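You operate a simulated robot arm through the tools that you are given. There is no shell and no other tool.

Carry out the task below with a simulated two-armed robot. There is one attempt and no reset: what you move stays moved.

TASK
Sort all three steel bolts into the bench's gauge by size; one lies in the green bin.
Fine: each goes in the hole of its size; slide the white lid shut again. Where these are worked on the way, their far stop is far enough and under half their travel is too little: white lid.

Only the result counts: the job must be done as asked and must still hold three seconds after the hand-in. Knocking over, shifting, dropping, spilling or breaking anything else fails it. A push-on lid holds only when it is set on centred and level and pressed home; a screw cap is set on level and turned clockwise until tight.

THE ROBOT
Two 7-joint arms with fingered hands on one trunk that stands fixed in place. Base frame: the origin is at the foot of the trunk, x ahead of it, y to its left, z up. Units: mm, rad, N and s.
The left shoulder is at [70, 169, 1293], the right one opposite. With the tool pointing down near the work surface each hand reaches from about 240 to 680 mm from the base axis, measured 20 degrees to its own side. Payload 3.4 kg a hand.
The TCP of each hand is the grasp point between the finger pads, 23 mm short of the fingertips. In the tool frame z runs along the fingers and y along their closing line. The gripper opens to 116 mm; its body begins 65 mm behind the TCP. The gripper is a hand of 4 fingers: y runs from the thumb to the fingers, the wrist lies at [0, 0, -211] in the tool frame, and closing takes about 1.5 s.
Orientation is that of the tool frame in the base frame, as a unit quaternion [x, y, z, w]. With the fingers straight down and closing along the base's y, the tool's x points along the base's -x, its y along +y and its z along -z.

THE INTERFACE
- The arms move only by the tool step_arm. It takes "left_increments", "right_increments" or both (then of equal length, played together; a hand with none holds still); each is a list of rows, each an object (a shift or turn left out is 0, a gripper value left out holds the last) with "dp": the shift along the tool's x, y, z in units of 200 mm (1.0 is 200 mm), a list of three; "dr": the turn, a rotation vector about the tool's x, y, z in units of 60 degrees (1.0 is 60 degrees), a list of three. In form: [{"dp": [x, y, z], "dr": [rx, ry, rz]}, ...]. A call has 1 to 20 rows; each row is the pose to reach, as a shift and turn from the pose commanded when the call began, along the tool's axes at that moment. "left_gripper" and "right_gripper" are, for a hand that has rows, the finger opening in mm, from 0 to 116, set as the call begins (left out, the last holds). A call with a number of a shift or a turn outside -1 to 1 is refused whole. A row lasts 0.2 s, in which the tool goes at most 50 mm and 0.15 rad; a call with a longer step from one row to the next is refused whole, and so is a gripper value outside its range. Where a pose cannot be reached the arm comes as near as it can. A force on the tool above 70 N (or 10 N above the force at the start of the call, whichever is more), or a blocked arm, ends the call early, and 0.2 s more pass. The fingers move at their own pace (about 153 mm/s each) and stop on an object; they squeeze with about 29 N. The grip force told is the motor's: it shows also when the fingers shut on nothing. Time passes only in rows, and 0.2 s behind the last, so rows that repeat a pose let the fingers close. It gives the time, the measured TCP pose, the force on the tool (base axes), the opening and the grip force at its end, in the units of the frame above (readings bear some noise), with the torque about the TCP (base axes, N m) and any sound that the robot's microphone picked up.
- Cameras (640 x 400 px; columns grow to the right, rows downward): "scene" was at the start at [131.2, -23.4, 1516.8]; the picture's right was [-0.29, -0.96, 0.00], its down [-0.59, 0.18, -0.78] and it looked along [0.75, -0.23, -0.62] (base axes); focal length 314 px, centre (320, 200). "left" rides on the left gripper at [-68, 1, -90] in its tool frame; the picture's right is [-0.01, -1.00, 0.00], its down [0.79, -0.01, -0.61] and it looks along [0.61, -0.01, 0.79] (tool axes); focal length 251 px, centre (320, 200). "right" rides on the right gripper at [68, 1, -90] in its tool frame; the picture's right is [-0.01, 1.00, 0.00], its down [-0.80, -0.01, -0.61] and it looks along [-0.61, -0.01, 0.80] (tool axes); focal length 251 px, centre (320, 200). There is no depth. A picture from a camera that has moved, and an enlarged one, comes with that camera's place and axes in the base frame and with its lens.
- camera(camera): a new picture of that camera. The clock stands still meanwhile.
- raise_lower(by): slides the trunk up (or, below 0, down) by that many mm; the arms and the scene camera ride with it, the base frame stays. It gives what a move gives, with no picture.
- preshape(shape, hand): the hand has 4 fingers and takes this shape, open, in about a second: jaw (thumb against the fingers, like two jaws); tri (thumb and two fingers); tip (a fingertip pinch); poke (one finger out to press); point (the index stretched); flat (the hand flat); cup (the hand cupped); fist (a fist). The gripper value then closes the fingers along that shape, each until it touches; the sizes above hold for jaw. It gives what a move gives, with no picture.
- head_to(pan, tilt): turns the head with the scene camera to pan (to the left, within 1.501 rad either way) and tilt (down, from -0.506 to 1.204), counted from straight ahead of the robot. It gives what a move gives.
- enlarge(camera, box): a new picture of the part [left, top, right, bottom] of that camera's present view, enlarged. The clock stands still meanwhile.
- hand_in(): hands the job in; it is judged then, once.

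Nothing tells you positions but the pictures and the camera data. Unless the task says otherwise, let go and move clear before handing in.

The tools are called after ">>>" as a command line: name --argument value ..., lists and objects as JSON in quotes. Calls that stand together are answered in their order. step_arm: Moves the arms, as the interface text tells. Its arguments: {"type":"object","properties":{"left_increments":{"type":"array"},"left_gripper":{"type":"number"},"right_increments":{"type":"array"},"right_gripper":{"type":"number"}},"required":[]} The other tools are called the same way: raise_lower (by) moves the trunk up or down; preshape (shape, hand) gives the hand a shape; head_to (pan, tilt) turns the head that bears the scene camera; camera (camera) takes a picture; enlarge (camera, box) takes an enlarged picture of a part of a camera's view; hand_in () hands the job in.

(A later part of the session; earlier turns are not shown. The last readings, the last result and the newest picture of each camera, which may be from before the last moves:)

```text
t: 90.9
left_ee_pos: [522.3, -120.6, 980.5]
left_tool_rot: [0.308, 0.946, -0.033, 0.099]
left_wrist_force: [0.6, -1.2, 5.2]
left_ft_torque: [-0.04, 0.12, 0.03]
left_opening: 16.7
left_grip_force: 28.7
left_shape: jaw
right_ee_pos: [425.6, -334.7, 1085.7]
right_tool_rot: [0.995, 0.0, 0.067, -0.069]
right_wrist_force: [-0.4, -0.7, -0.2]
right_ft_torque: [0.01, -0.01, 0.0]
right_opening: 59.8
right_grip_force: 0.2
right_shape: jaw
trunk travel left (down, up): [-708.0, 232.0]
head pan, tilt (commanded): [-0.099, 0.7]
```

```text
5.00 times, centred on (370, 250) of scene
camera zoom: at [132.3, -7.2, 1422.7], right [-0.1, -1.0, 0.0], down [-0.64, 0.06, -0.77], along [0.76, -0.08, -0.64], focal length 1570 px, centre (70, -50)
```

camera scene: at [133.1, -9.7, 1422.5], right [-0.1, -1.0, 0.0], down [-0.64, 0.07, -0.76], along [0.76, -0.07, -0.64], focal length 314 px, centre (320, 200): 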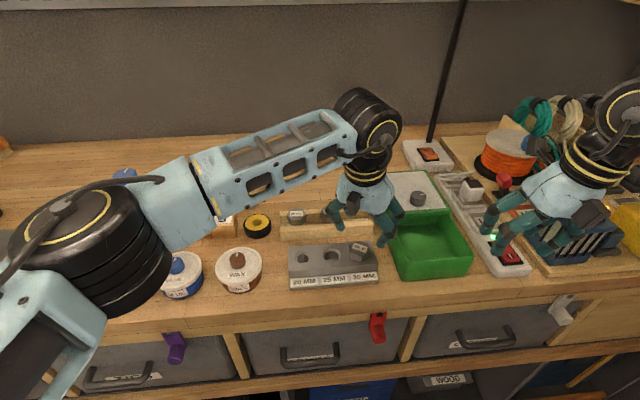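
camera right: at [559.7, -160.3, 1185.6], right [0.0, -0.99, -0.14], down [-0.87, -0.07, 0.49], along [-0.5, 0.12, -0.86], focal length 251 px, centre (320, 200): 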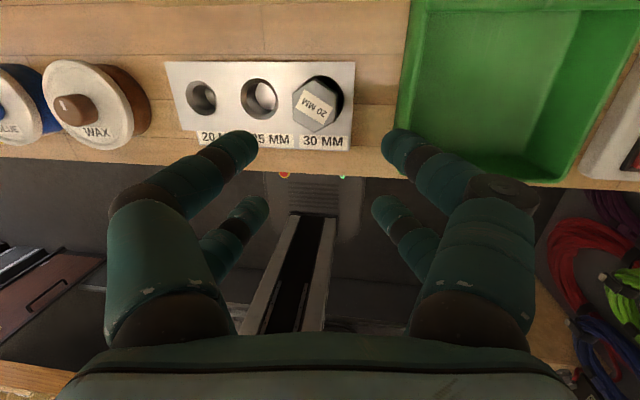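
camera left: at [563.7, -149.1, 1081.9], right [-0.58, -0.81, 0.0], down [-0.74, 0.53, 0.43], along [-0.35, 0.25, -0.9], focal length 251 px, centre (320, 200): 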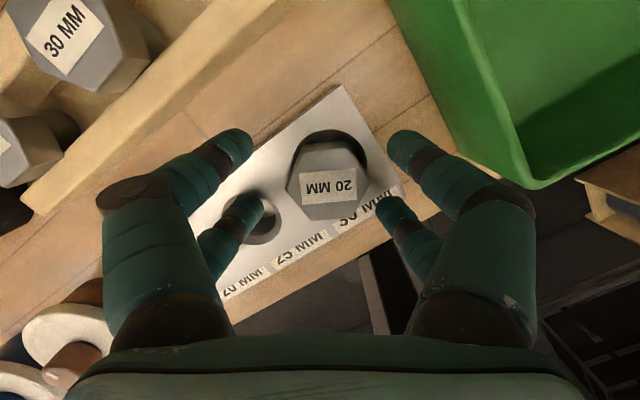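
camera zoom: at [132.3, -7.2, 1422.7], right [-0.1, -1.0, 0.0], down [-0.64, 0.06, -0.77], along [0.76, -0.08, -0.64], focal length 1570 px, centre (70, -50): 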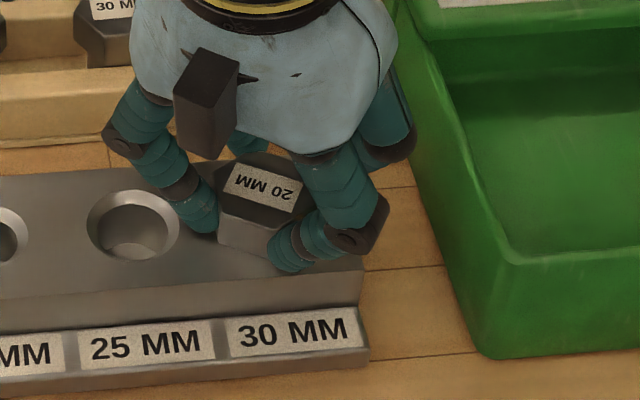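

All four fingers hold the head. Lifting straight up 55 mm.

>>> step_arm --left_increments '[{"dp": [-0.01, 0, -0.045]}, {"dp": [-0.022, 0, -0.1]}, {"dp": [-0.035, 0, -0.165]}, {"dp": [-0.047, 0, -0.22]}, {"dp": [-0.058, 0, -0.27]}]' --left_gripper 5

>>> enlarge --camera "left" --box '[220, 90, 420, 250]'

>>> enlarge --camera "scene" --box '[320, 190, 420, 270]'

>>> camera --camera "right"

```text
t: 92.1
left_ee_pos: [524.0, -120.7, 1033.8]
left_tool_rot: [0.307, 0.946, -0.032, 0.099]
left_wrist_force: [-0.2, 0.3, -1.1]
left_ft_torque: [0.0, 0.02, 0.0]
left_opening: 16.4
left_grip_force: 28.8
left_shape: jaw
right_ee_pos: [425.6, -335.7, 1084.2]
right_tool_rot: [0.995, 0.0, 0.066, -0.069]
right_wrist_force: [0.7, -0.1, 0.7]
right_ft_torque: [0.01, -0.03, 0.01]
right_opening: 59.6
right_grip_force: 0.1
right_shape: jaw
trunk travel left (down, up): [-708.0, 232.0]
head pan, tilt (commanded): [-0.099, 0.7]
```

```text
2.50 times, centred on (320, 170) of left
camera zoom: at [564.8, -149.0, 1135.4], right [-0.58, -0.81, 0.0], down [-0.73, 0.52, 0.43], along [-0.35, 0.25, -0.9], focal length 629 px, centre (320, 275)
```

zoom: 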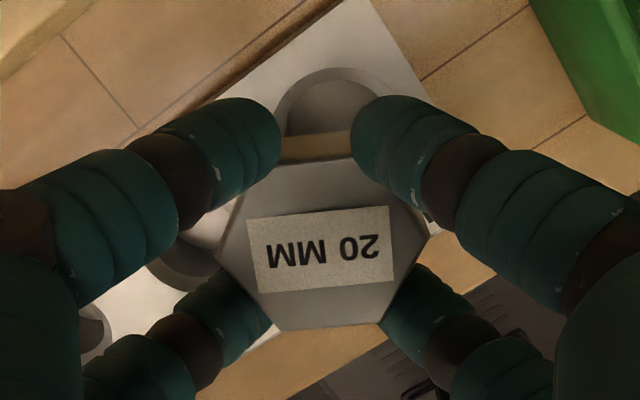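

```text
5.00 times, centred on (370, 230) of scene
camera zoom: at [133.1, -7.1, 1422.5], right [-0.1, -1.0, 0.0], down [-0.64, 0.06, -0.76], along [0.76, -0.08, -0.64], focal length 1570 px, centre (70, 50)
```

zoom: 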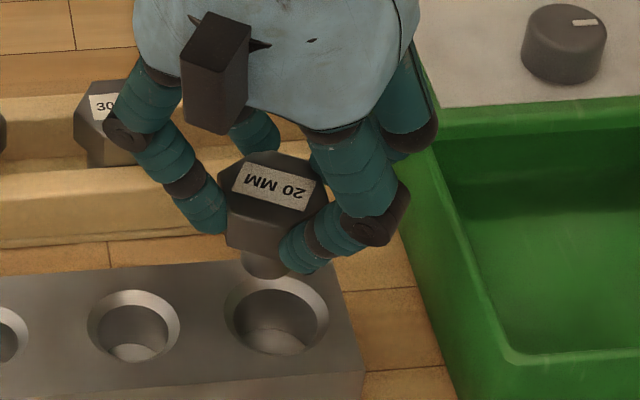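

```text
taken
camera right: at [482.2, -348.8, 1183.7], right [0.0, -0.99, -0.14], down [-0.87, -0.07, 0.49], along [-0.5, 0.12, -0.86], focal length 251 px, centre (320, 200)
```

right: 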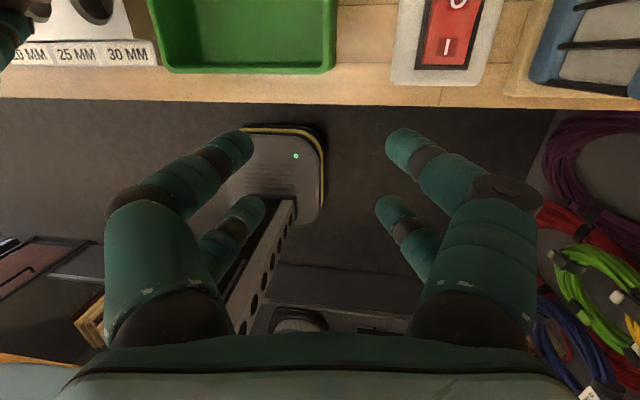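

The bolt is lifted and its label view is unchanged, so it didn't swivel in the hand. I'll carry it sideways to above the 20 mm hole at the same height, and re-orient the right hand so its camera can watch from the side.

>>> step_arm --left_increments '[{"dp": [0.075, 0.107, -0.0155]}, {"dp": [0.15, 0.214, -0.031]}, {"dp": [0.224, 0.321, -0.0465]}, {"dp": [0.298, 0.428, -0.062]}]' --left_gripper 5

>>> step_arm --right_increments '[{"dr": [-0.06, -0.055, 0]}, {"dr": [-0.1235, -0.1118, 0]}]' --right_gripper 60

>>> step_arm --right_increments '[{"dr": [0, 0, 0.13]}, {"dr": [0, 0, 0.26]}, {"dr": [0, 0, 0.39]}, {"dr": [0, 0, 0.52]}, {"dr": [0, 0, 0.65]}, {"dr": [0, 0, 0.78]}, {"dr": [0, 0, 0.9]}, {"dr": [0, 0, 1.0]}]' --right_gripper 60

>>> step_arm --right_increments '[{"dr": [0, 0, 0.13]}, {"dr": [0, 0, 0.26]}, {"dr": [0, 0, 0.39]}, {"dr": [0, 0, 0.5]}]' --right_gripper 60

```text
t: 93.1
left_ee_pos: [527.2, -13.9, 1037.0]
left_tool_rot: [0.308, 0.946, -0.033, 0.099]
left_wrist_force: [0.3, 0.6, -0.7]
left_ft_torque: [-0.01, 0.03, 0.0]
left_opening: 15.6
left_grip_force: 29.1
left_shape: jaw
right_ee_pos: [425.7, -334.0, 1085.9]
right_tool_rot: [0.995, 0.0, 0.067, -0.068]
right_wrist_force: [-0.3, 0.0, 0.1]
right_ft_torque: [-0.01, 0.01, -0.03]
right_opening: 59.4
right_grip_force: 0.1
right_shape: jaw
trunk travel left (down, up): [-708.0, 232.0]
head pan, tilt (commanded): [-0.099, 0.7]
```

```text
t: 93.7
left_ee_pos: [527.6, -13.4, 1035.7]
left_tool_rot: [0.308, 0.946, -0.034, 0.099]
left_wrist_force: [0.2, 0.0, -0.5]
left_ft_torque: [0.01, 0.02, -0.05]
left_opening: 15.9
left_grip_force: 28.8
left_shape: jaw
right_ee_pos: [428.5, -332.0, 1087.4]
right_tool_rot: [1.0, -0.001, 0.009, -0.002]
right_wrist_force: [0.8, 0.2, -0.5]
right_ft_torque: [0.01, -0.01, -0.01]
right_opening: 59.7
right_grip_force: 0.1
right_shape: jaw
trunk travel left (down, up): [-708.0, 232.0]
head pan, tilt (commanded): [-0.099, 0.7]
```

```text
t: 95.5
left_ee_pos: [526.7, -14.2, 1036.0]
left_tool_rot: [0.307, 0.946, -0.032, 0.1]
left_wrist_force: [-0.1, -0.6, -1.6]
left_ft_torque: [-0.01, 0.0, -0.04]
left_opening: 15.5
left_grip_force: 29.1
left_shape: jaw
right_ee_pos: [428.2, -333.6, 1086.5]
right_tool_rot: [0.865, -0.502, 0.005, -0.007]
right_wrist_force: [-0.1, 0.5, -0.6]
right_ft_torque: [0.01, 0.0, -0.01]
right_opening: 59.4
right_grip_force: 0.1
right_shape: jaw
trunk travel left (down, up): [-708.0, 232.0]
head pan, tilt (commanded): [-0.099, 0.7]
```

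```text
t: 96.5
left_ee_pos: [526.8, -15.6, 1035.3]
left_tool_rot: [0.307, 0.946, -0.033, 0.099]
left_wrist_force: [0.5, 0.1, -0.3]
left_ft_torque: [0.05, 0.01, -0.02]
left_opening: 15.5
left_grip_force: 29.0
left_shape: jaw
right_ee_pos: [429.3, -332.6, 1087.0]
right_tool_rot: [-0.706, 0.708, -0.003, 0.008]
right_wrist_force: [0.3, 0.8, -0.4]
right_ft_torque: [0.0, 0.02, 0.03]
right_opening: 59.5
right_grip_force: 0.1
right_shape: jaw
trunk travel left (down, up): [-708.0, 232.0]
head pan, tilt (commanded): [-0.099, 0.7]
```

Right hand is now at yaw 90. I tilt it and bring it in to watch from the right side, staying clear of the left hand.

>>> step_arm --right_increments '[{"dp": [-0.14, -0.08, 0.0], "dr": [0, -0.1, 0]}, {"dp": [-0.29, -0.16, 0.03], "dr": [0, -0.2, 0]}, {"dp": [-0.44, -0.24, 0.07], "dr": [0, -0.3, 0]}, {"dp": [-0.59, -0.32, 0.11], "dr": [0, -0.4, 0]}, {"dp": [-0.735, -0.405, 0.15], "dr": [0, -0.5, 0]}]' --right_gripper 60

>>> camera --camera "right"

>>> camera --camera "scene"

```text
t: 97.7
left_ee_pos: [527.9, -14.8, 1035.5]
left_tool_rot: [0.307, 0.946, -0.033, 0.098]
left_wrist_force: [-0.3, 0.1, -1.8]
left_ft_torque: [0.0, -0.02, -0.01]
left_opening: 15.5
left_grip_force: 28.2
left_shape: jaw
right_ee_pos: [510.8, -185.9, 1060.3]
right_tool_rot: [0.683, -0.681, -0.181, -0.19]
right_wrist_force: [0.3, -0.4, 0.3]
right_ft_torque: [-0.04, 0.05, 0.03]
right_opening: 59.5
right_grip_force: 0.1
right_shape: jaw
trunk travel left (down, up): [-708.0, 232.0]
head pan, tilt (commanded): [-0.099, 0.7]
```

```text
taken
camera right: at [509.6, -292.5, 1104.3], right [-1.0, 0.01, -0.01], down [-0.01, 0.38, 0.93], along [0.01, 0.93, -0.38], focal length 251 px, centre (320, 200)
```

right: 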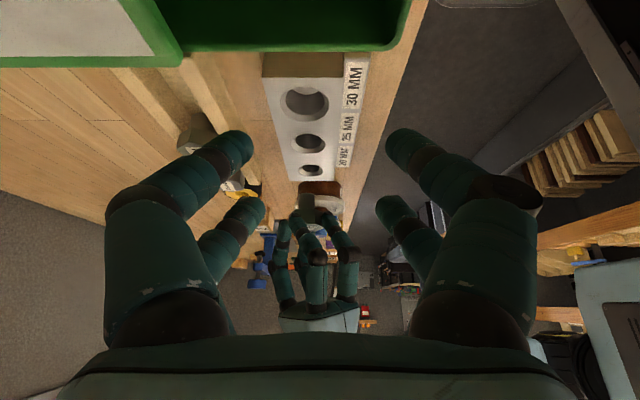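

```text
taken
camera scene: at [134.9, -6.7, 1422.4], right [-0.1, -1.0, 0.0], down [-0.64, 0.06, -0.76], along [0.76, -0.08, -0.65], focal length 314 px, centre (320, 200)
```

scene: 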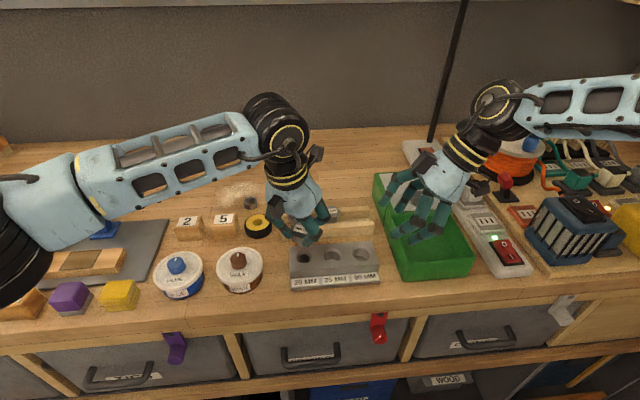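

Good side view (upside down: world-up is image-down). I enlarge on the bolt and holes.

>>> enlarge --camera "right" --box '[250, 70, 400, 270]'

>>> enlarge --camera "scene" --box '[270, 190, 390, 290]'

>>> enlarge --camera "left" --box '[220, 60, 420, 230]'

```text
2.00 times, centred on (325, 170) of right
camera zoom: at [509.6, -292.5, 1104.3], right [-1.0, 0.01, -0.01], down [-0.01, 0.38, 0.93], along [0.01, 0.93, -0.38], focal length 503 px, centre (310, 260)
```

zoom: 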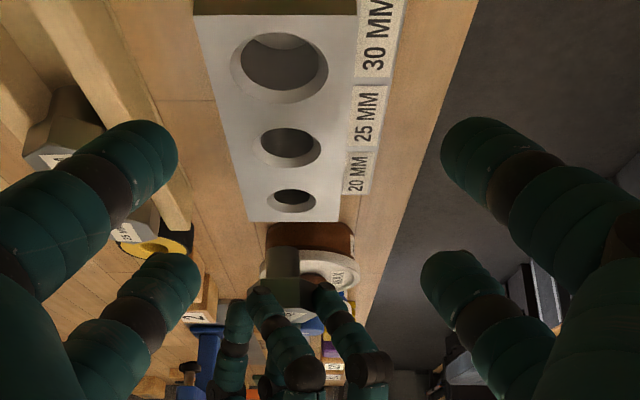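

```text
4.00 times, centred on (330, 240) of scene
camera zoom: at [134.9, -6.7, 1422.4], right [-0.1, -1.0, 0.0], down [-0.64, 0.06, -0.76], along [0.76, -0.08, -0.65], focal length 1256 px, centre (280, 40)
```

zoom: 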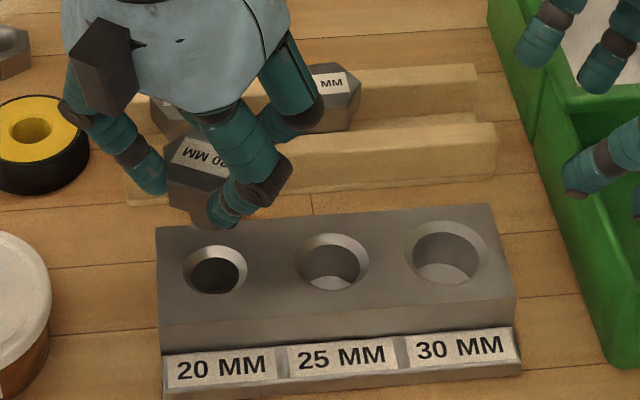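

```text
2.35 times, centred on (320, 145) of left
camera zoom: at [568.6, -43.1, 1137.6], right [-0.58, -0.81, 0.0], down [-0.73, 0.53, 0.43], along [-0.35, 0.25, -0.9], focal length 592 px, centre (320, 329)
```

zoom: 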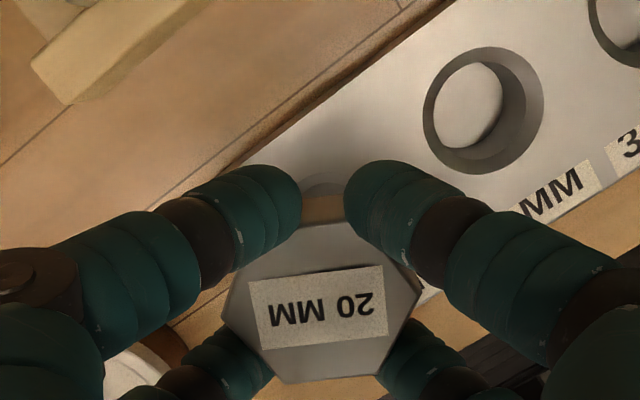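

>>> enlarge --camera "right" --box '[280, 150, 350, 230]'

>>> enlarge --camera "scene" --box '[300, 220, 350, 270]'

```text
5.00 times, centred on (315, 190) of right
camera zoom: at [509.6, -292.5, 1104.3], right [-1.0, 0.01, -0.01], down [-0.01, 0.38, 0.93], along [0.01, 0.93, -0.38], focal length 1257 px, centre (345, 250)
```

zoom: 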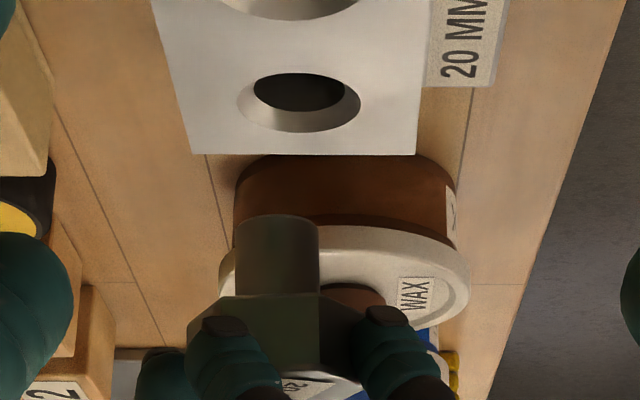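

```text
8.00 times, centred on (325, 245) of scene
camera zoom: at [134.9, -6.7, 1422.4], right [-0.1, -1.0, 0.0], down [-0.64, 0.06, -0.76], along [0.76, -0.08, -0.65], focal length 2513 px, centre (280, -160)
```

zoom: 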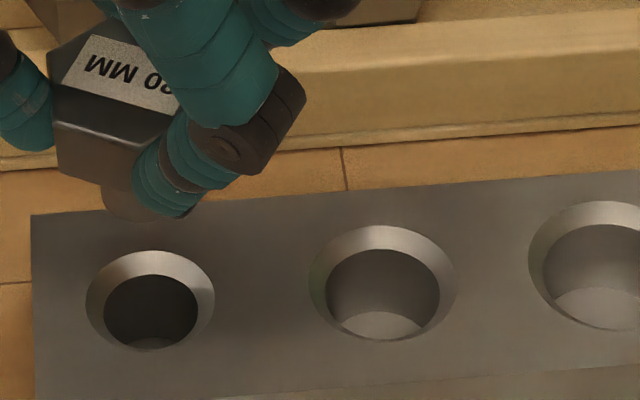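

The side view shows the bolt is vertical, about 4.5 mm too far in +x relative to the hole and centred in y. I correct and lower 30 mm, then recheck.

>>> step_arm --left_increments '[{"dp": [0.018, -0.012, 0.03]}, {"dp": [0.033, -0.0128, 0.08]}, {"dp": [0.0495, -0.0128, 0.143]}, {"dp": [0.0495, -0.0128, 0.143]}]' --left_gripper 5

>>> enlarge --camera "right" --box '[280, 150, 350, 230]'

>>> enlarge --camera "scene" --box '[290, 220, 350, 280]'

```text
t: 98.7
left_ee_pos: [519.6, -14.3, 1003.6]
left_tool_rot: [0.308, 0.946, -0.032, 0.099]
left_wrist_force: [0.3, -1.1, -1.2]
left_ft_torque: [0.04, 0.01, 0.04]
left_opening: 15.8
left_grip_force: 29.0
left_shape: jaw
right_ee_pos: [509.4, -187.0, 1061.3]
right_tool_rot: [0.683, -0.682, -0.179, -0.192]
right_wrist_force: [-0.4, 0.2, -0.2]
right_ft_torque: [0.01, -0.02, -0.02]
right_opening: 59.8
right_grip_force: 0.1
right_shape: jaw
trunk travel left (down, up): [-708.0, 232.0]
head pan, tilt (commanded): [-0.099, 0.7]
```

```text
5.00 times, centred on (315, 190) of right
camera zoom: at [508.3, -293.0, 1105.1], right [-1.0, 0.01, -0.01], down [-0.01, 0.38, 0.93], along [0.01, 0.93, -0.38], focal length 1257 px, centre (345, 250)
```

zoom: 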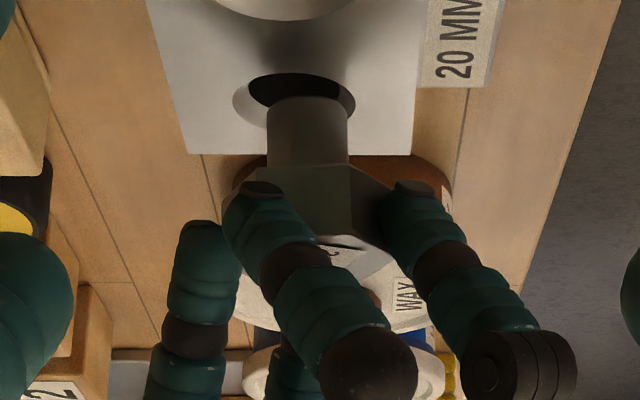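

```text
6.67 times, centred on (320, 250) of scene
camera zoom: at [133.4, -7.0, 1422.5], right [-0.1, -1.0, 0.0], down [-0.64, 0.06, -0.76], along [0.76, -0.08, -0.64], focal length 2094 px, centre (320, -133)
```

zoom: 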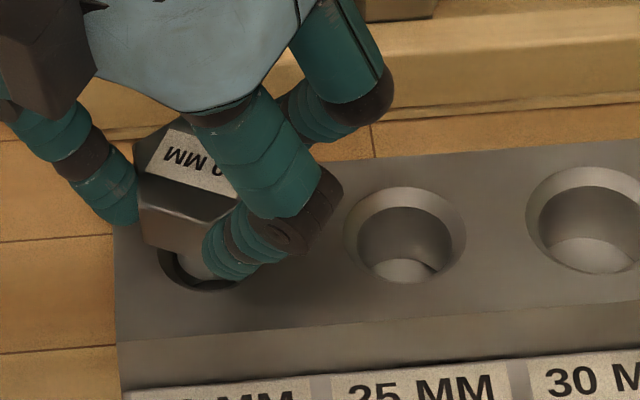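

Now it overshot to 3.4 mm on the -x side (the arm had been settling). I correct +3 mm in x and lower 6 mm.

>>> step_arm --left_increments '[{"dp": [-0.01, 0.009, 0.003]}, {"dp": [-0.0065, 0.009, 0.03]}, {"dp": [-0.0065, 0.009, 0.03]}, {"dp": [-0.0065, 0.009, 0.03]}]' --left_gripper 5

>>> enlarge --camera "right" --box '[280, 150, 350, 230]'

>>> enlarge --camera "scene" --box '[290, 220, 350, 280]'

```text
t: 99.7
left_ee_pos: [522.0, -16.3, 997.1]
left_tool_rot: [0.308, 0.946, -0.032, 0.099]
left_wrist_force: [-0.8, -0.1, -1.6]
left_ft_torque: [0.0, -0.01, 0.01]
left_opening: 15.1
left_grip_force: 29.1
left_shape: jaw
right_ee_pos: [508.9, -187.5, 1061.1]
right_tool_rot: [0.683, -0.682, -0.179, -0.192]
right_wrist_force: [-0.2, 0.0, 0.3]
right_ft_torque: [0.03, 0.0, -0.04]
right_opening: 59.7
right_grip_force: 0.0
right_shape: jaw
trunk travel left (down, up): [-708.0, 232.0]
head pan, tilt (commanded): [-0.099, 0.7]
```

```text
5.00 times, centred on (315, 190) of right
camera zoom: at [508.4, -293.0, 1105.1], right [-1.0, 0.01, -0.01], down [-0.01, 0.38, 0.93], along [0.01, 0.93, -0.38], focal length 1257 px, centre (345, 250)
```

zoom: 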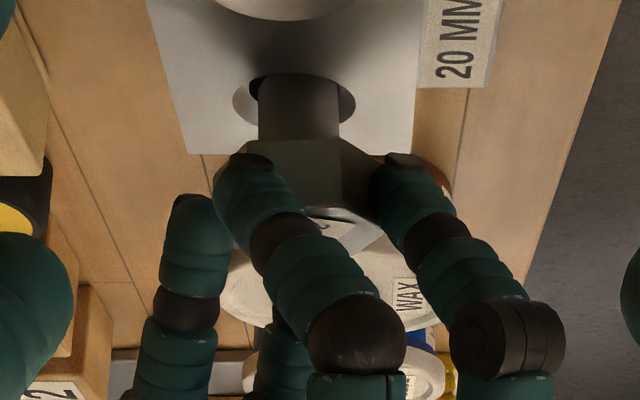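

```text
6.67 times, centred on (320, 250) of scene
camera zoom: at [133.4, -7.0, 1422.5], right [-0.1, -1.0, 0.0], down [-0.64, 0.06, -0.76], along [0.76, -0.08, -0.64], focal length 2094 px, centre (320, -133)
```

zoom: 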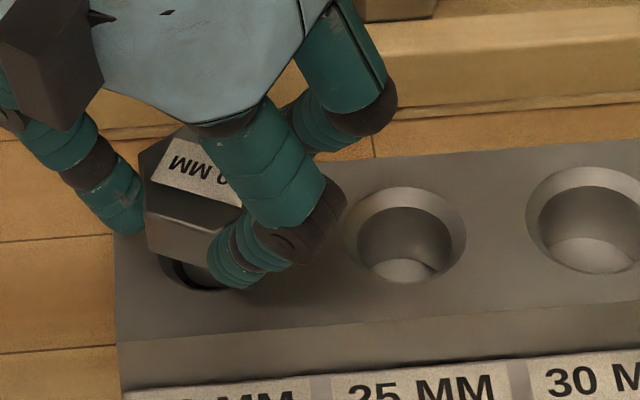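

Nearly centred (1.2 mm left to correct). Lowering 10 mm more.

>>> step_arm --left_increments '[{"dp": [-0.002, 0.0035, 0.015]}, {"dp": [0.002, 0.0035, 0.033]}, {"dp": [0.0056, 0.0035, 0.05]}, {"dp": [0.0056, 0.0035, 0.05]}]' --left_gripper 5

>>> enlarge --camera "right" --box '[280, 150, 350, 230]'

```text
t: 100.7
left_ee_pos: [524.0, -14.9, 988.8]
left_tool_rot: [0.307, 0.946, -0.033, 0.101]
left_wrist_force: [-0.4, 0.9, -1.5]
left_ft_torque: [0.02, -0.02, 0.04]
left_opening: 15.1
left_grip_force: 28.7
left_shape: jaw
right_ee_pos: [510.0, -188.0, 1061.3]
right_tool_rot: [0.683, -0.682, -0.179, -0.192]
right_wrist_force: [0.3, -0.3, 0.0]
right_ft_torque: [0.03, 0.01, -0.02]
right_opening: 59.8
right_grip_force: 0.0
right_shape: jaw
trunk travel left (down, up): [-708.0, 232.0]
head pan, tilt (commanded): [-0.099, 0.7]
```

```text
5.00 times, centred on (315, 190) of right
camera zoom: at [508.2, -293.0, 1105.2], right [-1.0, 0.01, -0.01], down [-0.01, 0.38, 0.93], along [0.01, 0.93, -0.38], focal length 1257 px, centre (345, 250)
```

zoom: 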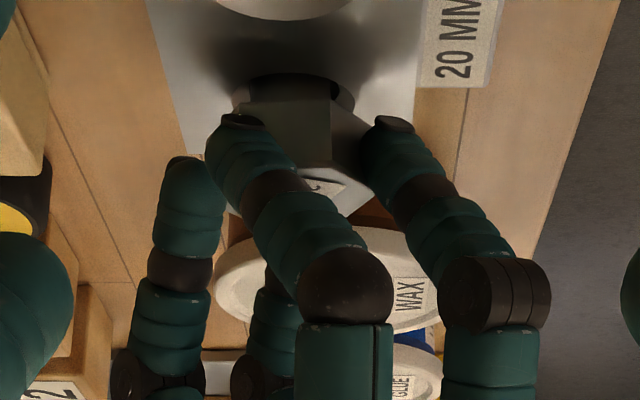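

It is entering freely with no side force. Continuing down 8 mm.

>>> step_arm --left_increments '[{"dp": [0.003, 0, 0.014]}, {"dp": [0.006, 0, 0.028]}, {"dp": [0.0085, 0, 0.039]}, {"dp": [0.0085, 0, 0.039]}]' --left_gripper 5

>>> enlarge --camera "right" --box '[280, 150, 350, 230]'

>>> enlarge --camera "scene" --box '[290, 220, 350, 280]'

```text
t: 101.7
left_ee_pos: [525.2, -15.1, 981.3]
left_tool_rot: [0.307, 0.946, -0.033, 0.101]
left_wrist_force: [-0.1, 0.5, 10.5]
left_ft_torque: [0.2, 0.1, -0.02]
left_opening: 15.4
left_grip_force: 29.0
left_shape: jaw
right_ee_pos: [508.0, -188.1, 1062.1]
right_tool_rot: [0.683, -0.681, -0.18, -0.192]
right_wrist_force: [0.0, 0.4, 0.0]
right_ft_torque: [-0.02, 0.01, -0.01]
right_opening: 59.4
right_grip_force: 0.2
right_shape: jaw
trunk travel left (down, up): [-708.0, 232.0]
head pan, tilt (commanded): [-0.099, 0.7]
```

```text
5.00 times, centred on (315, 190) of right
camera zoom: at [507.0, -292.8, 1106.0], right [-1.0, 0.01, -0.01], down [-0.01, 0.38, 0.93], along [0.01, 0.93, -0.38], focal length 1257 px, centre (345, 250)
```

zoom: 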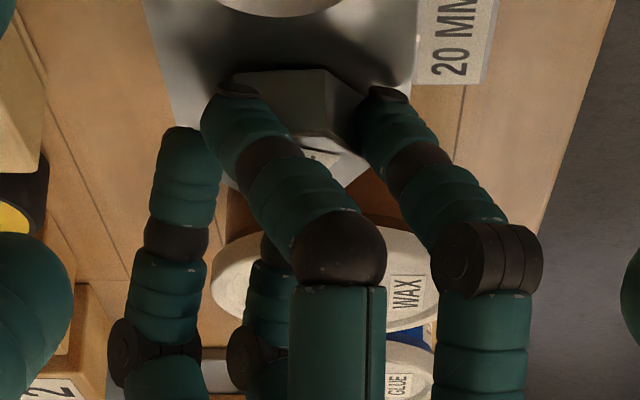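

```text
6.67 times, centred on (320, 250) of scene
camera zoom: at [131.6, -6.7, 1422.9], right [-0.1, -1.0, 0.0], down [-0.64, 0.06, -0.77], along [0.76, -0.08, -0.64], focal length 2094 px, centre (320, -133)
```

zoom: 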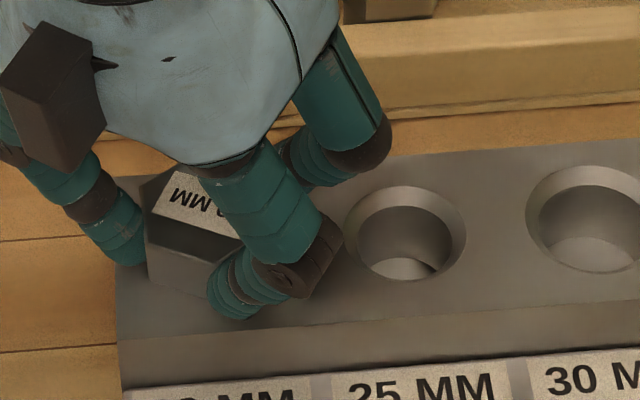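

Contact of about 10 N with the head down on the gauge: it is seated. Opening the left hand.

>>> step_arm --left_increments '[{"dp": [0, 0, -0.005]}, {"dp": [0, 0, -0.005]}, {"dp": [0, 0, -0.005]}, {"dp": [0, 0, -0.005]}]' --left_gripper 56

>>> enlarge --camera "left" --box '[220, 90, 420, 250]'

>>> enlarge --camera "scene" --box '[290, 220, 350, 280]'

```text
t: 102.7
left_ee_pos: [524.8, -14.2, 979.3]
left_tool_rot: [0.307, 0.946, -0.032, 0.099]
left_wrist_force: [-0.1, -0.5, -0.2]
left_ft_torque: [0.03, 0.02, 0.03]
left_opening: 55.5
left_grip_force: 0.1
left_shape: jaw
right_ee_pos: [509.6, -187.8, 1060.2]
right_tool_rot: [0.683, -0.681, -0.179, -0.192]
right_wrist_force: [0.0, 1.2, 0.0]
right_ft_torque: [0.01, -0.04, -0.04]
right_opening: 59.5
right_grip_force: 0.0
right_shape: jaw
trunk travel left (down, up): [-708.0, 232.0]
head pan, tilt (commanded): [-0.099, 0.7]
```

```text
2.50 times, centred on (320, 170) of left
camera zoom: at [565.8, -43.5, 1081.9], right [-0.58, -0.81, 0.0], down [-0.74, 0.53, 0.43], along [-0.35, 0.25, -0.9], focal length 629 px, centre (320, 275)
```

zoom: 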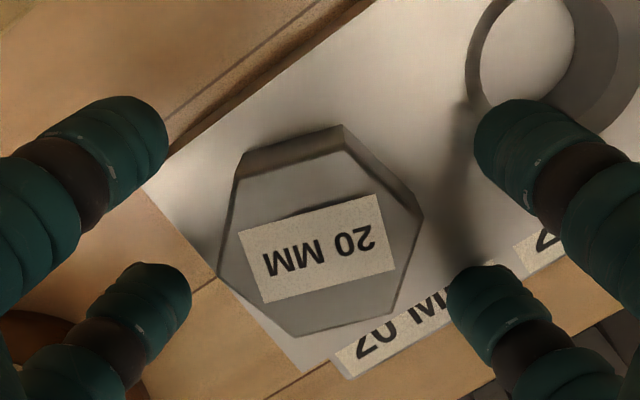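

```text
6.67 times, centred on (320, 250) of scene
camera zoom: at [133.4, -7.0, 1422.5], right [-0.1, -1.0, 0.0], down [-0.64, 0.06, -0.76], along [0.76, -0.08, -0.64], focal length 2094 px, centre (320, -133)
```

zoom: 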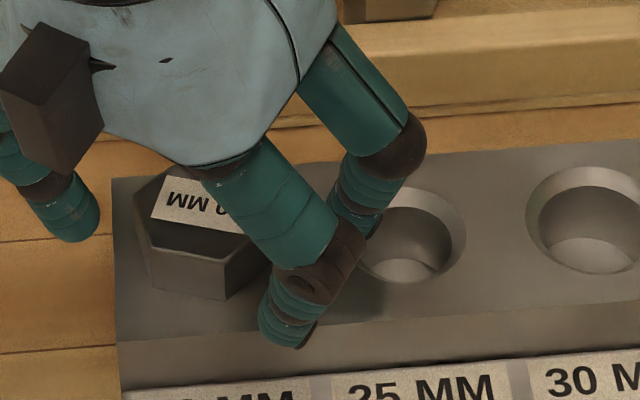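

The 20 mm bolt is seated flat in its hole. Lifting the left hand clear.

>>> step_arm --left_increments '[{"dp": [-0.02, 0, -0.09]}, {"dp": [-0.04, 0, -0.19]}, {"dp": [-0.062, 0, -0.29]}, {"dp": [-0.083, 0, -0.39]}]' --left_gripper 60

>>> enlarge --camera "scene" --box '[270, 190, 390, 290]'

>>> enlarge --camera "right" --box '[180, 100, 350, 230]'

```text
t: 103.7
left_ee_pos: [522.3, -15.6, 1062.1]
left_tool_rot: [0.308, 0.946, -0.032, 0.1]
left_wrist_force: [-1.0, 0.0, -0.4]
left_ft_torque: [-0.03, -0.01, 0.0]
left_opening: 59.3
left_grip_force: 0.1
left_shape: jaw
right_ee_pos: [509.8, -187.5, 1061.1]
right_tool_rot: [0.683, -0.682, -0.179, -0.191]
right_wrist_force: [-0.2, -0.1, -0.1]
right_ft_torque: [-0.01, -0.01, 0.0]
right_opening: 59.8
right_grip_force: 0.1
right_shape: jaw
trunk travel left (down, up): [-708.0, 232.0]
head pan, tilt (commanded): [-0.099, 0.7]
```

```text
4.00 times, centred on (330, 240) of scene
camera zoom: at [132.8, -7.2, 1422.6], right [-0.1, -1.0, 0.0], down [-0.64, 0.06, -0.77], along [0.76, -0.08, -0.64], focal length 1256 px, centre (280, 40)
```

zoom: 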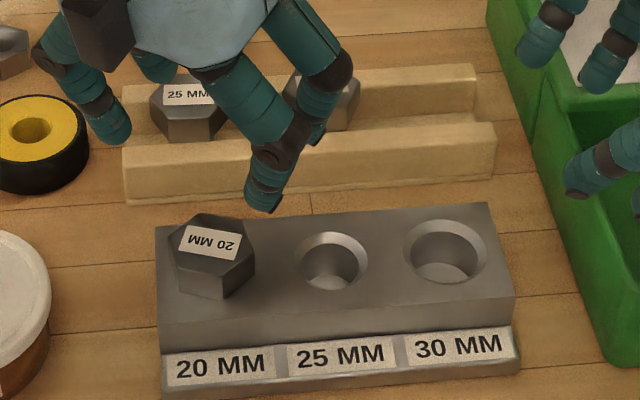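

```text
3.08 times, centred on (265, 165) of right
camera zoom: at [507.9, -293.2, 1105.3], right [-1.0, 0.01, -0.01], down [-0.01, 0.38, 0.93], along [0.01, 0.93, -0.38], focal length 774 px, centre (489, 308)
```

zoom: 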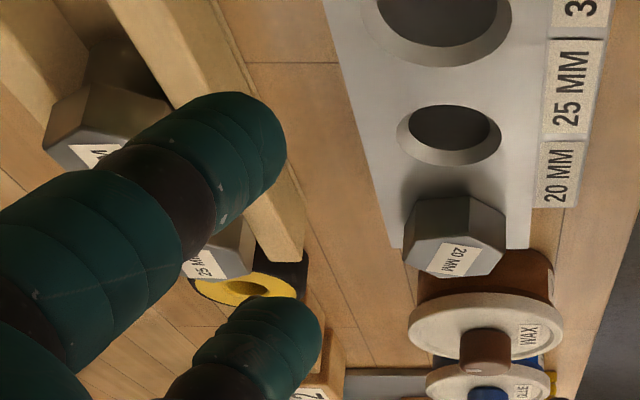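

20 mm done. Next the 25 mm bolt: I shift the right hand's camera for a view along the rack and bring the left hand over the rack with about 15 degrees tilt.

>>> step_arm --left_increments '[{"dp": [-0.075, 0.071, 0.016], "dr": [0, -0.0125, 0]}, {"dp": [-0.15, 0.142, 0.032], "dr": [0, -0.025, 0]}, {"dp": [-0.225, 0.213, 0.048], "dr": [0, -0.0375, 0]}, {"dp": [-0.3, 0.284, 0.0645], "dr": [0, -0.05, 0]}]' --left_gripper 60 --right_increments '[{"dp": [0, -0.06, 0]}, {"dp": [0, -0.12, 0]}, {"dp": [0, -0.18, 0]}, {"dp": [0, -0.25, 0]}]' --right_gripper 60

>>> camera --camera "right"

>>> camera --camera "left"

>>> camera --camera "scene"

```text
t: 104.7
left_ee_pos: [610.3, -4.6, 1059.9]
left_tool_rot: [0.307, 0.943, -0.041, 0.123]
left_wrist_force: [0.3, -0.6, -0.3]
left_ft_torque: [-0.02, 0.0, -0.02]
left_opening: 59.5
left_grip_force: 0.0
left_shape: jaw
right_ee_pos: [562.5, -187.4, 1060.2]
right_tool_rot: [0.683, -0.681, -0.18, -0.192]
right_wrist_force: [1.0, 0.6, -0.4]
right_ft_torque: [-0.02, 0.0, 0.01]
right_opening: 59.8
right_grip_force: 0.0
right_shape: jaw
trunk travel left (down, up): [-708.0, 232.0]
head pan, tilt (commanded): [-0.099, 0.7]
```

```text
taken
camera right: at [561.6, -292.5, 1103.5], right [-1.0, 0.01, -0.01], down [-0.01, 0.38, 0.93], along [0.01, 0.93, -0.38], focal length 251 px, centre (320, 200)
```

right: 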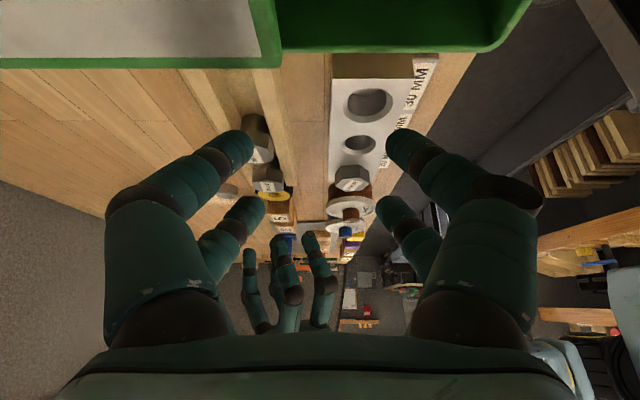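

```text
taken
camera left: at [646.3, -29.8, 1164.3], right [-0.58, -0.81, 0.0], down [-0.75, 0.54, 0.38], along [-0.31, 0.22, -0.92], focal length 251 px, centre (320, 200)
```

left: 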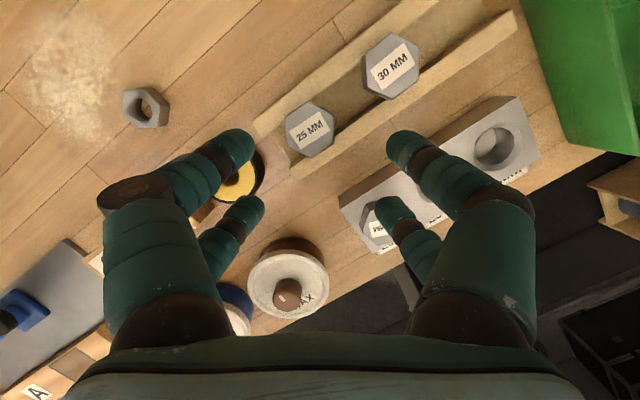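

```text
taken
camera scene: at [134.9, -7.3, 1422.3], right [-0.1, -1.0, 0.0], down [-0.64, 0.06, -0.76], along [0.76, -0.08, -0.65], focal length 314 px, centre (320, 200)
```

scene: 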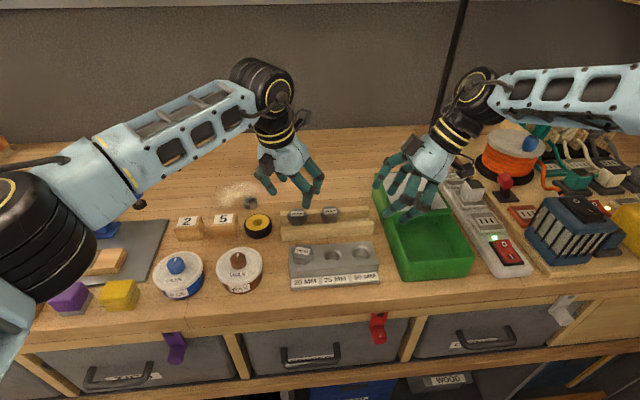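

>>> enlarge --camera "right" --box '[230, 70, 350, 220]'

>>> enlarge --camera "left" --box '[240, 10, 440, 180]'

>>> enlarge --camera "scene" --box '[270, 190, 390, 260]'

```text
2.67 times, centred on (290, 145) of right
camera zoom: at [561.6, -292.5, 1103.5], right [-1.0, 0.01, -0.01], down [-0.01, 0.38, 0.93], along [0.01, 0.93, -0.38], focal length 670 px, centre (400, 347)
```

zoom: 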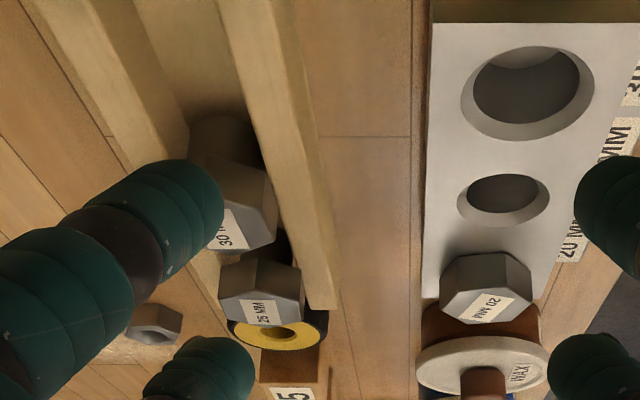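

```text
2.35 times, centred on (340, 95) of left
camera zoom: at [646.3, -29.8, 1164.3], right [-0.58, -0.81, 0.0], down [-0.75, 0.54, 0.38], along [-0.31, 0.22, -0.92], focal length 592 px, centre (273, 447)
```

zoom: 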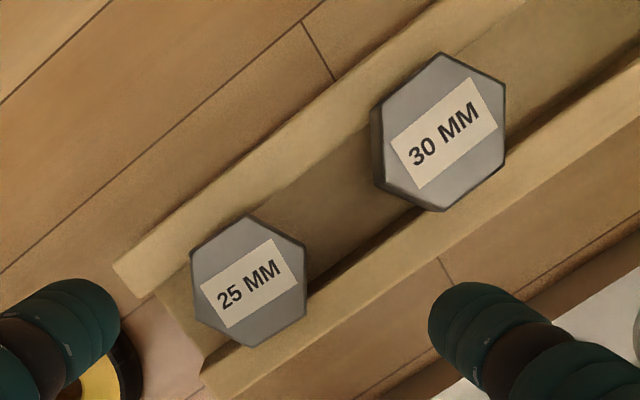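

```text
5.33 times, centred on (330, 225) of scene
camera zoom: at [134.9, -7.3, 1422.3], right [-0.1, -1.0, 0.0], down [-0.64, 0.06, -0.76], along [0.76, -0.08, -0.65], focal length 1675 px, centre (267, 67)
```

zoom: 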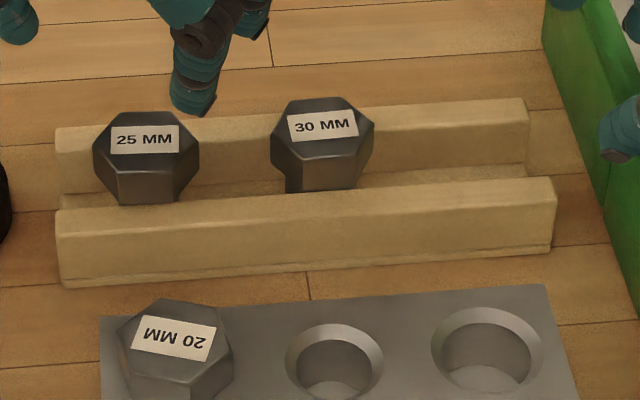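

The hexes in the rack have their corners 30 degrees off my closing axis, so I'll turn the left hand 30 degrees about the vertical (keeping about 12 degrees forward tilt) before gripping.

>>> step_arm --left_increments '[{"dr": [0, 0.025, 0]}, {"dr": [0, 0.05, 0]}]' --left_gripper 60

>>> step_arm --left_increments '[{"dr": [-0.026, 0, -0.122]}, {"dr": [-0.052, 0, -0.2445]}, {"dr": [-0.078, 0, -0.367]}, {"dr": [-0.104, 0, -0.489]}]' --left_gripper 60

>>> camera --camera "left"

```text
t: 105.3
left_ee_pos: [609.2, -5.6, 1059.9]
left_tool_rot: [0.307, 0.946, -0.032, 0.099]
left_wrist_force: [-0.1, -0.5, -0.2]
left_ft_torque: [-0.03, 0.0, 0.01]
left_opening: 59.3
left_grip_force: 0.0
left_shape: jaw
right_ee_pos: [561.6, -187.7, 1059.9]
right_tool_rot: [0.683, -0.682, -0.18, -0.19]
right_wrist_force: [0.5, -0.4, -0.4]
right_ft_torque: [0.0, 0.01, -0.02]
right_opening: 59.4
right_grip_force: 0.1
right_shape: jaw
trunk travel left (down, up): [-708.0, 232.0]
head pan, tilt (commanded): [-0.099, 0.7]
```

```text
t: 106.3
left_ee_pos: [607.5, -5.5, 1059.7]
left_tool_rot: [0.051, 0.993, -0.005, 0.104]
left_wrist_force: [-0.3, -0.5, -0.1]
left_ft_torque: [0.0, -0.01, -0.02]
left_opening: 59.3
left_grip_force: 0.2
left_shape: jaw
right_ee_pos: [562.0, -187.7, 1059.7]
right_tool_rot: [0.683, -0.682, -0.18, -0.191]
right_wrist_force: [0.1, 0.2, 0.1]
right_ft_torque: [0.02, -0.01, 0.01]
right_opening: 59.3
right_grip_force: 0.0
right_shape: jaw
trunk travel left (down, up): [-708.0, 232.0]
head pan, tilt (commanded): [-0.099, 0.7]
```

```text
taken
camera left: at [657.3, -10.6, 1161.9], right [-0.09, -1.0, 0.0], down [-0.9, 0.08, 0.43], along [-0.43, 0.04, -0.9], focal length 251 px, centre (320, 200)
```

left: 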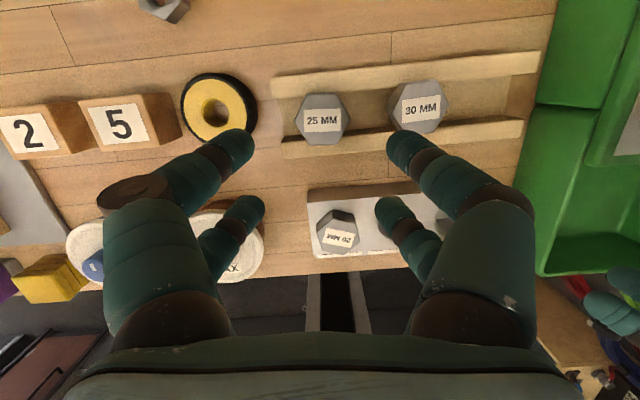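

Aligned: hex corners now lie along the closing axis. I descend to just above the 25 mm bolt with opening 52 (the 30 mm bolt is close by).

>>> step_arm --left_increments '[{"dp": [-0.03, -0.005, 0.05]}, {"dp": [-0.045, -0.005, 0.14]}, {"dp": [-0.0465, -0.005, 0.22]}, {"dp": [-0.0465, -0.005, 0.289]}, {"dp": [-0.0465, -0.005, 0.289]}]' --left_gripper 52

>>> camera --camera "left"

>>> enlarge --camera "right" --box '[220, 100, 360, 240]'

>>> enlarge --camera "scene" --box '[260, 170, 380, 260]'

```text
t: 107.5
left_ee_pos: [627.3, -7.5, 1005.7]
left_tool_rot: [0.052, 0.993, -0.006, 0.105]
left_wrist_force: [-0.4, -0.1, 0.4]
left_ft_torque: [-0.01, 0.01, -0.01]
left_opening: 52.8
left_grip_force: 0.1
left_shape: jaw
right_ee_pos: [562.1, -186.6, 1060.8]
right_tool_rot: [0.683, -0.682, -0.18, -0.19]
right_wrist_force: [0.0, -0.8, 1.2]
right_ft_torque: [0.02, -0.02, 0.01]
right_opening: 59.6
right_grip_force: 0.0
right_shape: jaw
trunk travel left (down, up): [-708.0, 232.0]
head pan, tilt (commanded): [-0.099, 0.7]
```

```text
taken
camera left: at [677.1, -11.8, 1107.3], right [-0.1, -1.0, 0.0], down [-0.9, 0.09, 0.43], along [-0.43, 0.04, -0.9], focal length 251 px, centre (320, 200)
```

left: 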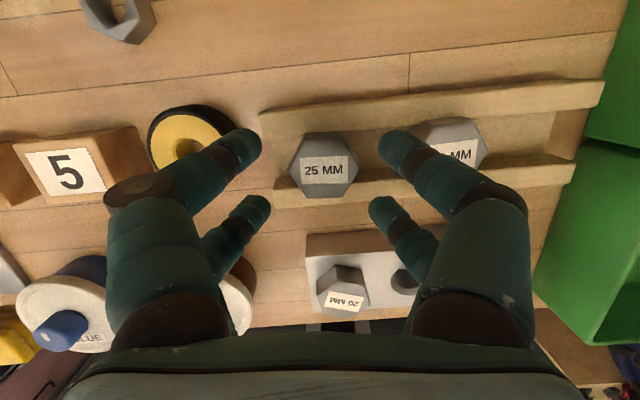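

```text
2.86 times, centred on (290, 170) of right
camera zoom: at [560.1, -292.3, 1104.4], right [-1.0, 0.01, -0.01], down [-0.01, 0.38, 0.93], along [0.01, 0.93, -0.38], focal length 718 px, centre (406, 286)
```

zoom: 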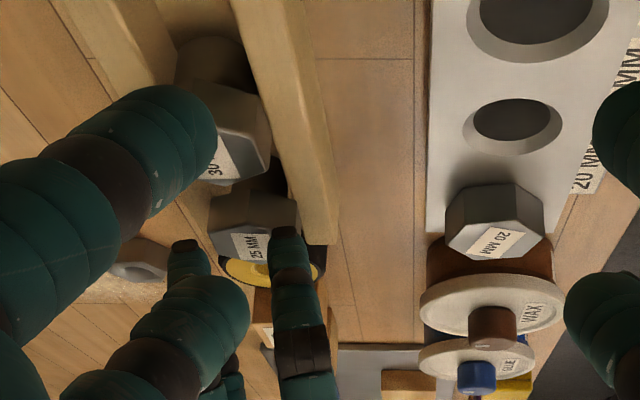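

```text
4.44 times, centred on (320, 215) of scene
camera zoom: at [133.2, -7.0, 1422.5], right [-0.1, -1.0, 0.0], down [-0.64, 0.06, -0.76], along [0.76, -0.08, -0.64], focal length 1396 px, centre (320, 133)
```

zoom: 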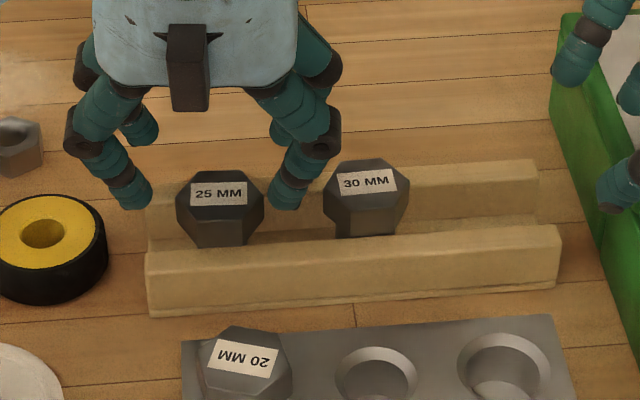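

Well centred. Descending to grip height at TCP about 979.

>>> step_arm --left_increments '[{"dp": [0.006, -0.002, 0.04]}, {"dp": [0.014, -0.002, 0.085]}, {"dp": [0.0223, -0.002, 0.1305]}, {"dp": [0.0223, -0.002, 0.1305]}]' --left_gripper 52

>>> camera --camera "left"

>>> enlarge --camera "scene" --box '[260, 170, 380, 260]'

```text
t: 108.5
left_ee_pos: [628.6, -9.2, 981.3]
left_tool_rot: [0.053, 0.993, -0.006, 0.104]
left_wrist_force: [-0.8, -0.3, 2.7]
left_ft_torque: [-0.09, 0.02, 0.03]
left_opening: 52.4
left_grip_force: 0.1
left_shape: jaw
right_ee_pos: [561.7, -187.6, 1061.8]
right_tool_rot: [0.683, -0.682, -0.18, -0.191]
right_wrist_force: [0.0, -0.9, -0.3]
right_ft_torque: [0.0, 0.0, 0.04]
right_opening: 59.9
right_grip_force: 0.1
right_shape: jaw
trunk travel left (down, up): [-708.0, 232.0]
head pan, tilt (commanded): [-0.099, 0.7]
```

```text
taken
camera left: at [678.5, -14.6, 1082.3], right [-0.1, -1.0, 0.0], down [-0.9, 0.09, 0.43], along [-0.43, 0.04, -0.9], focal length 251 px, centre (320, 200)
```

left: 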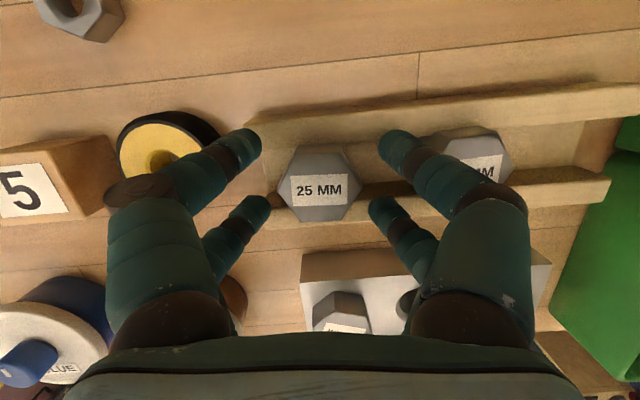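

```text
4.44 times, centred on (320, 215) of scene
camera zoom: at [132.9, -7.2, 1422.6], right [-0.1, -1.0, 0.0], down [-0.64, 0.06, -0.76], along [0.76, -0.08, -0.64], focal length 1396 px, centre (320, 133)
```

zoom: 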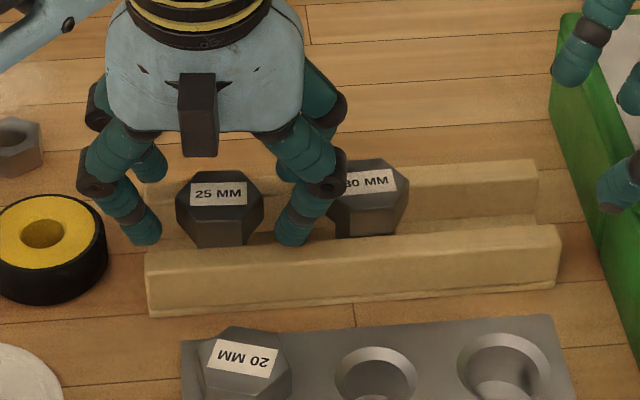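

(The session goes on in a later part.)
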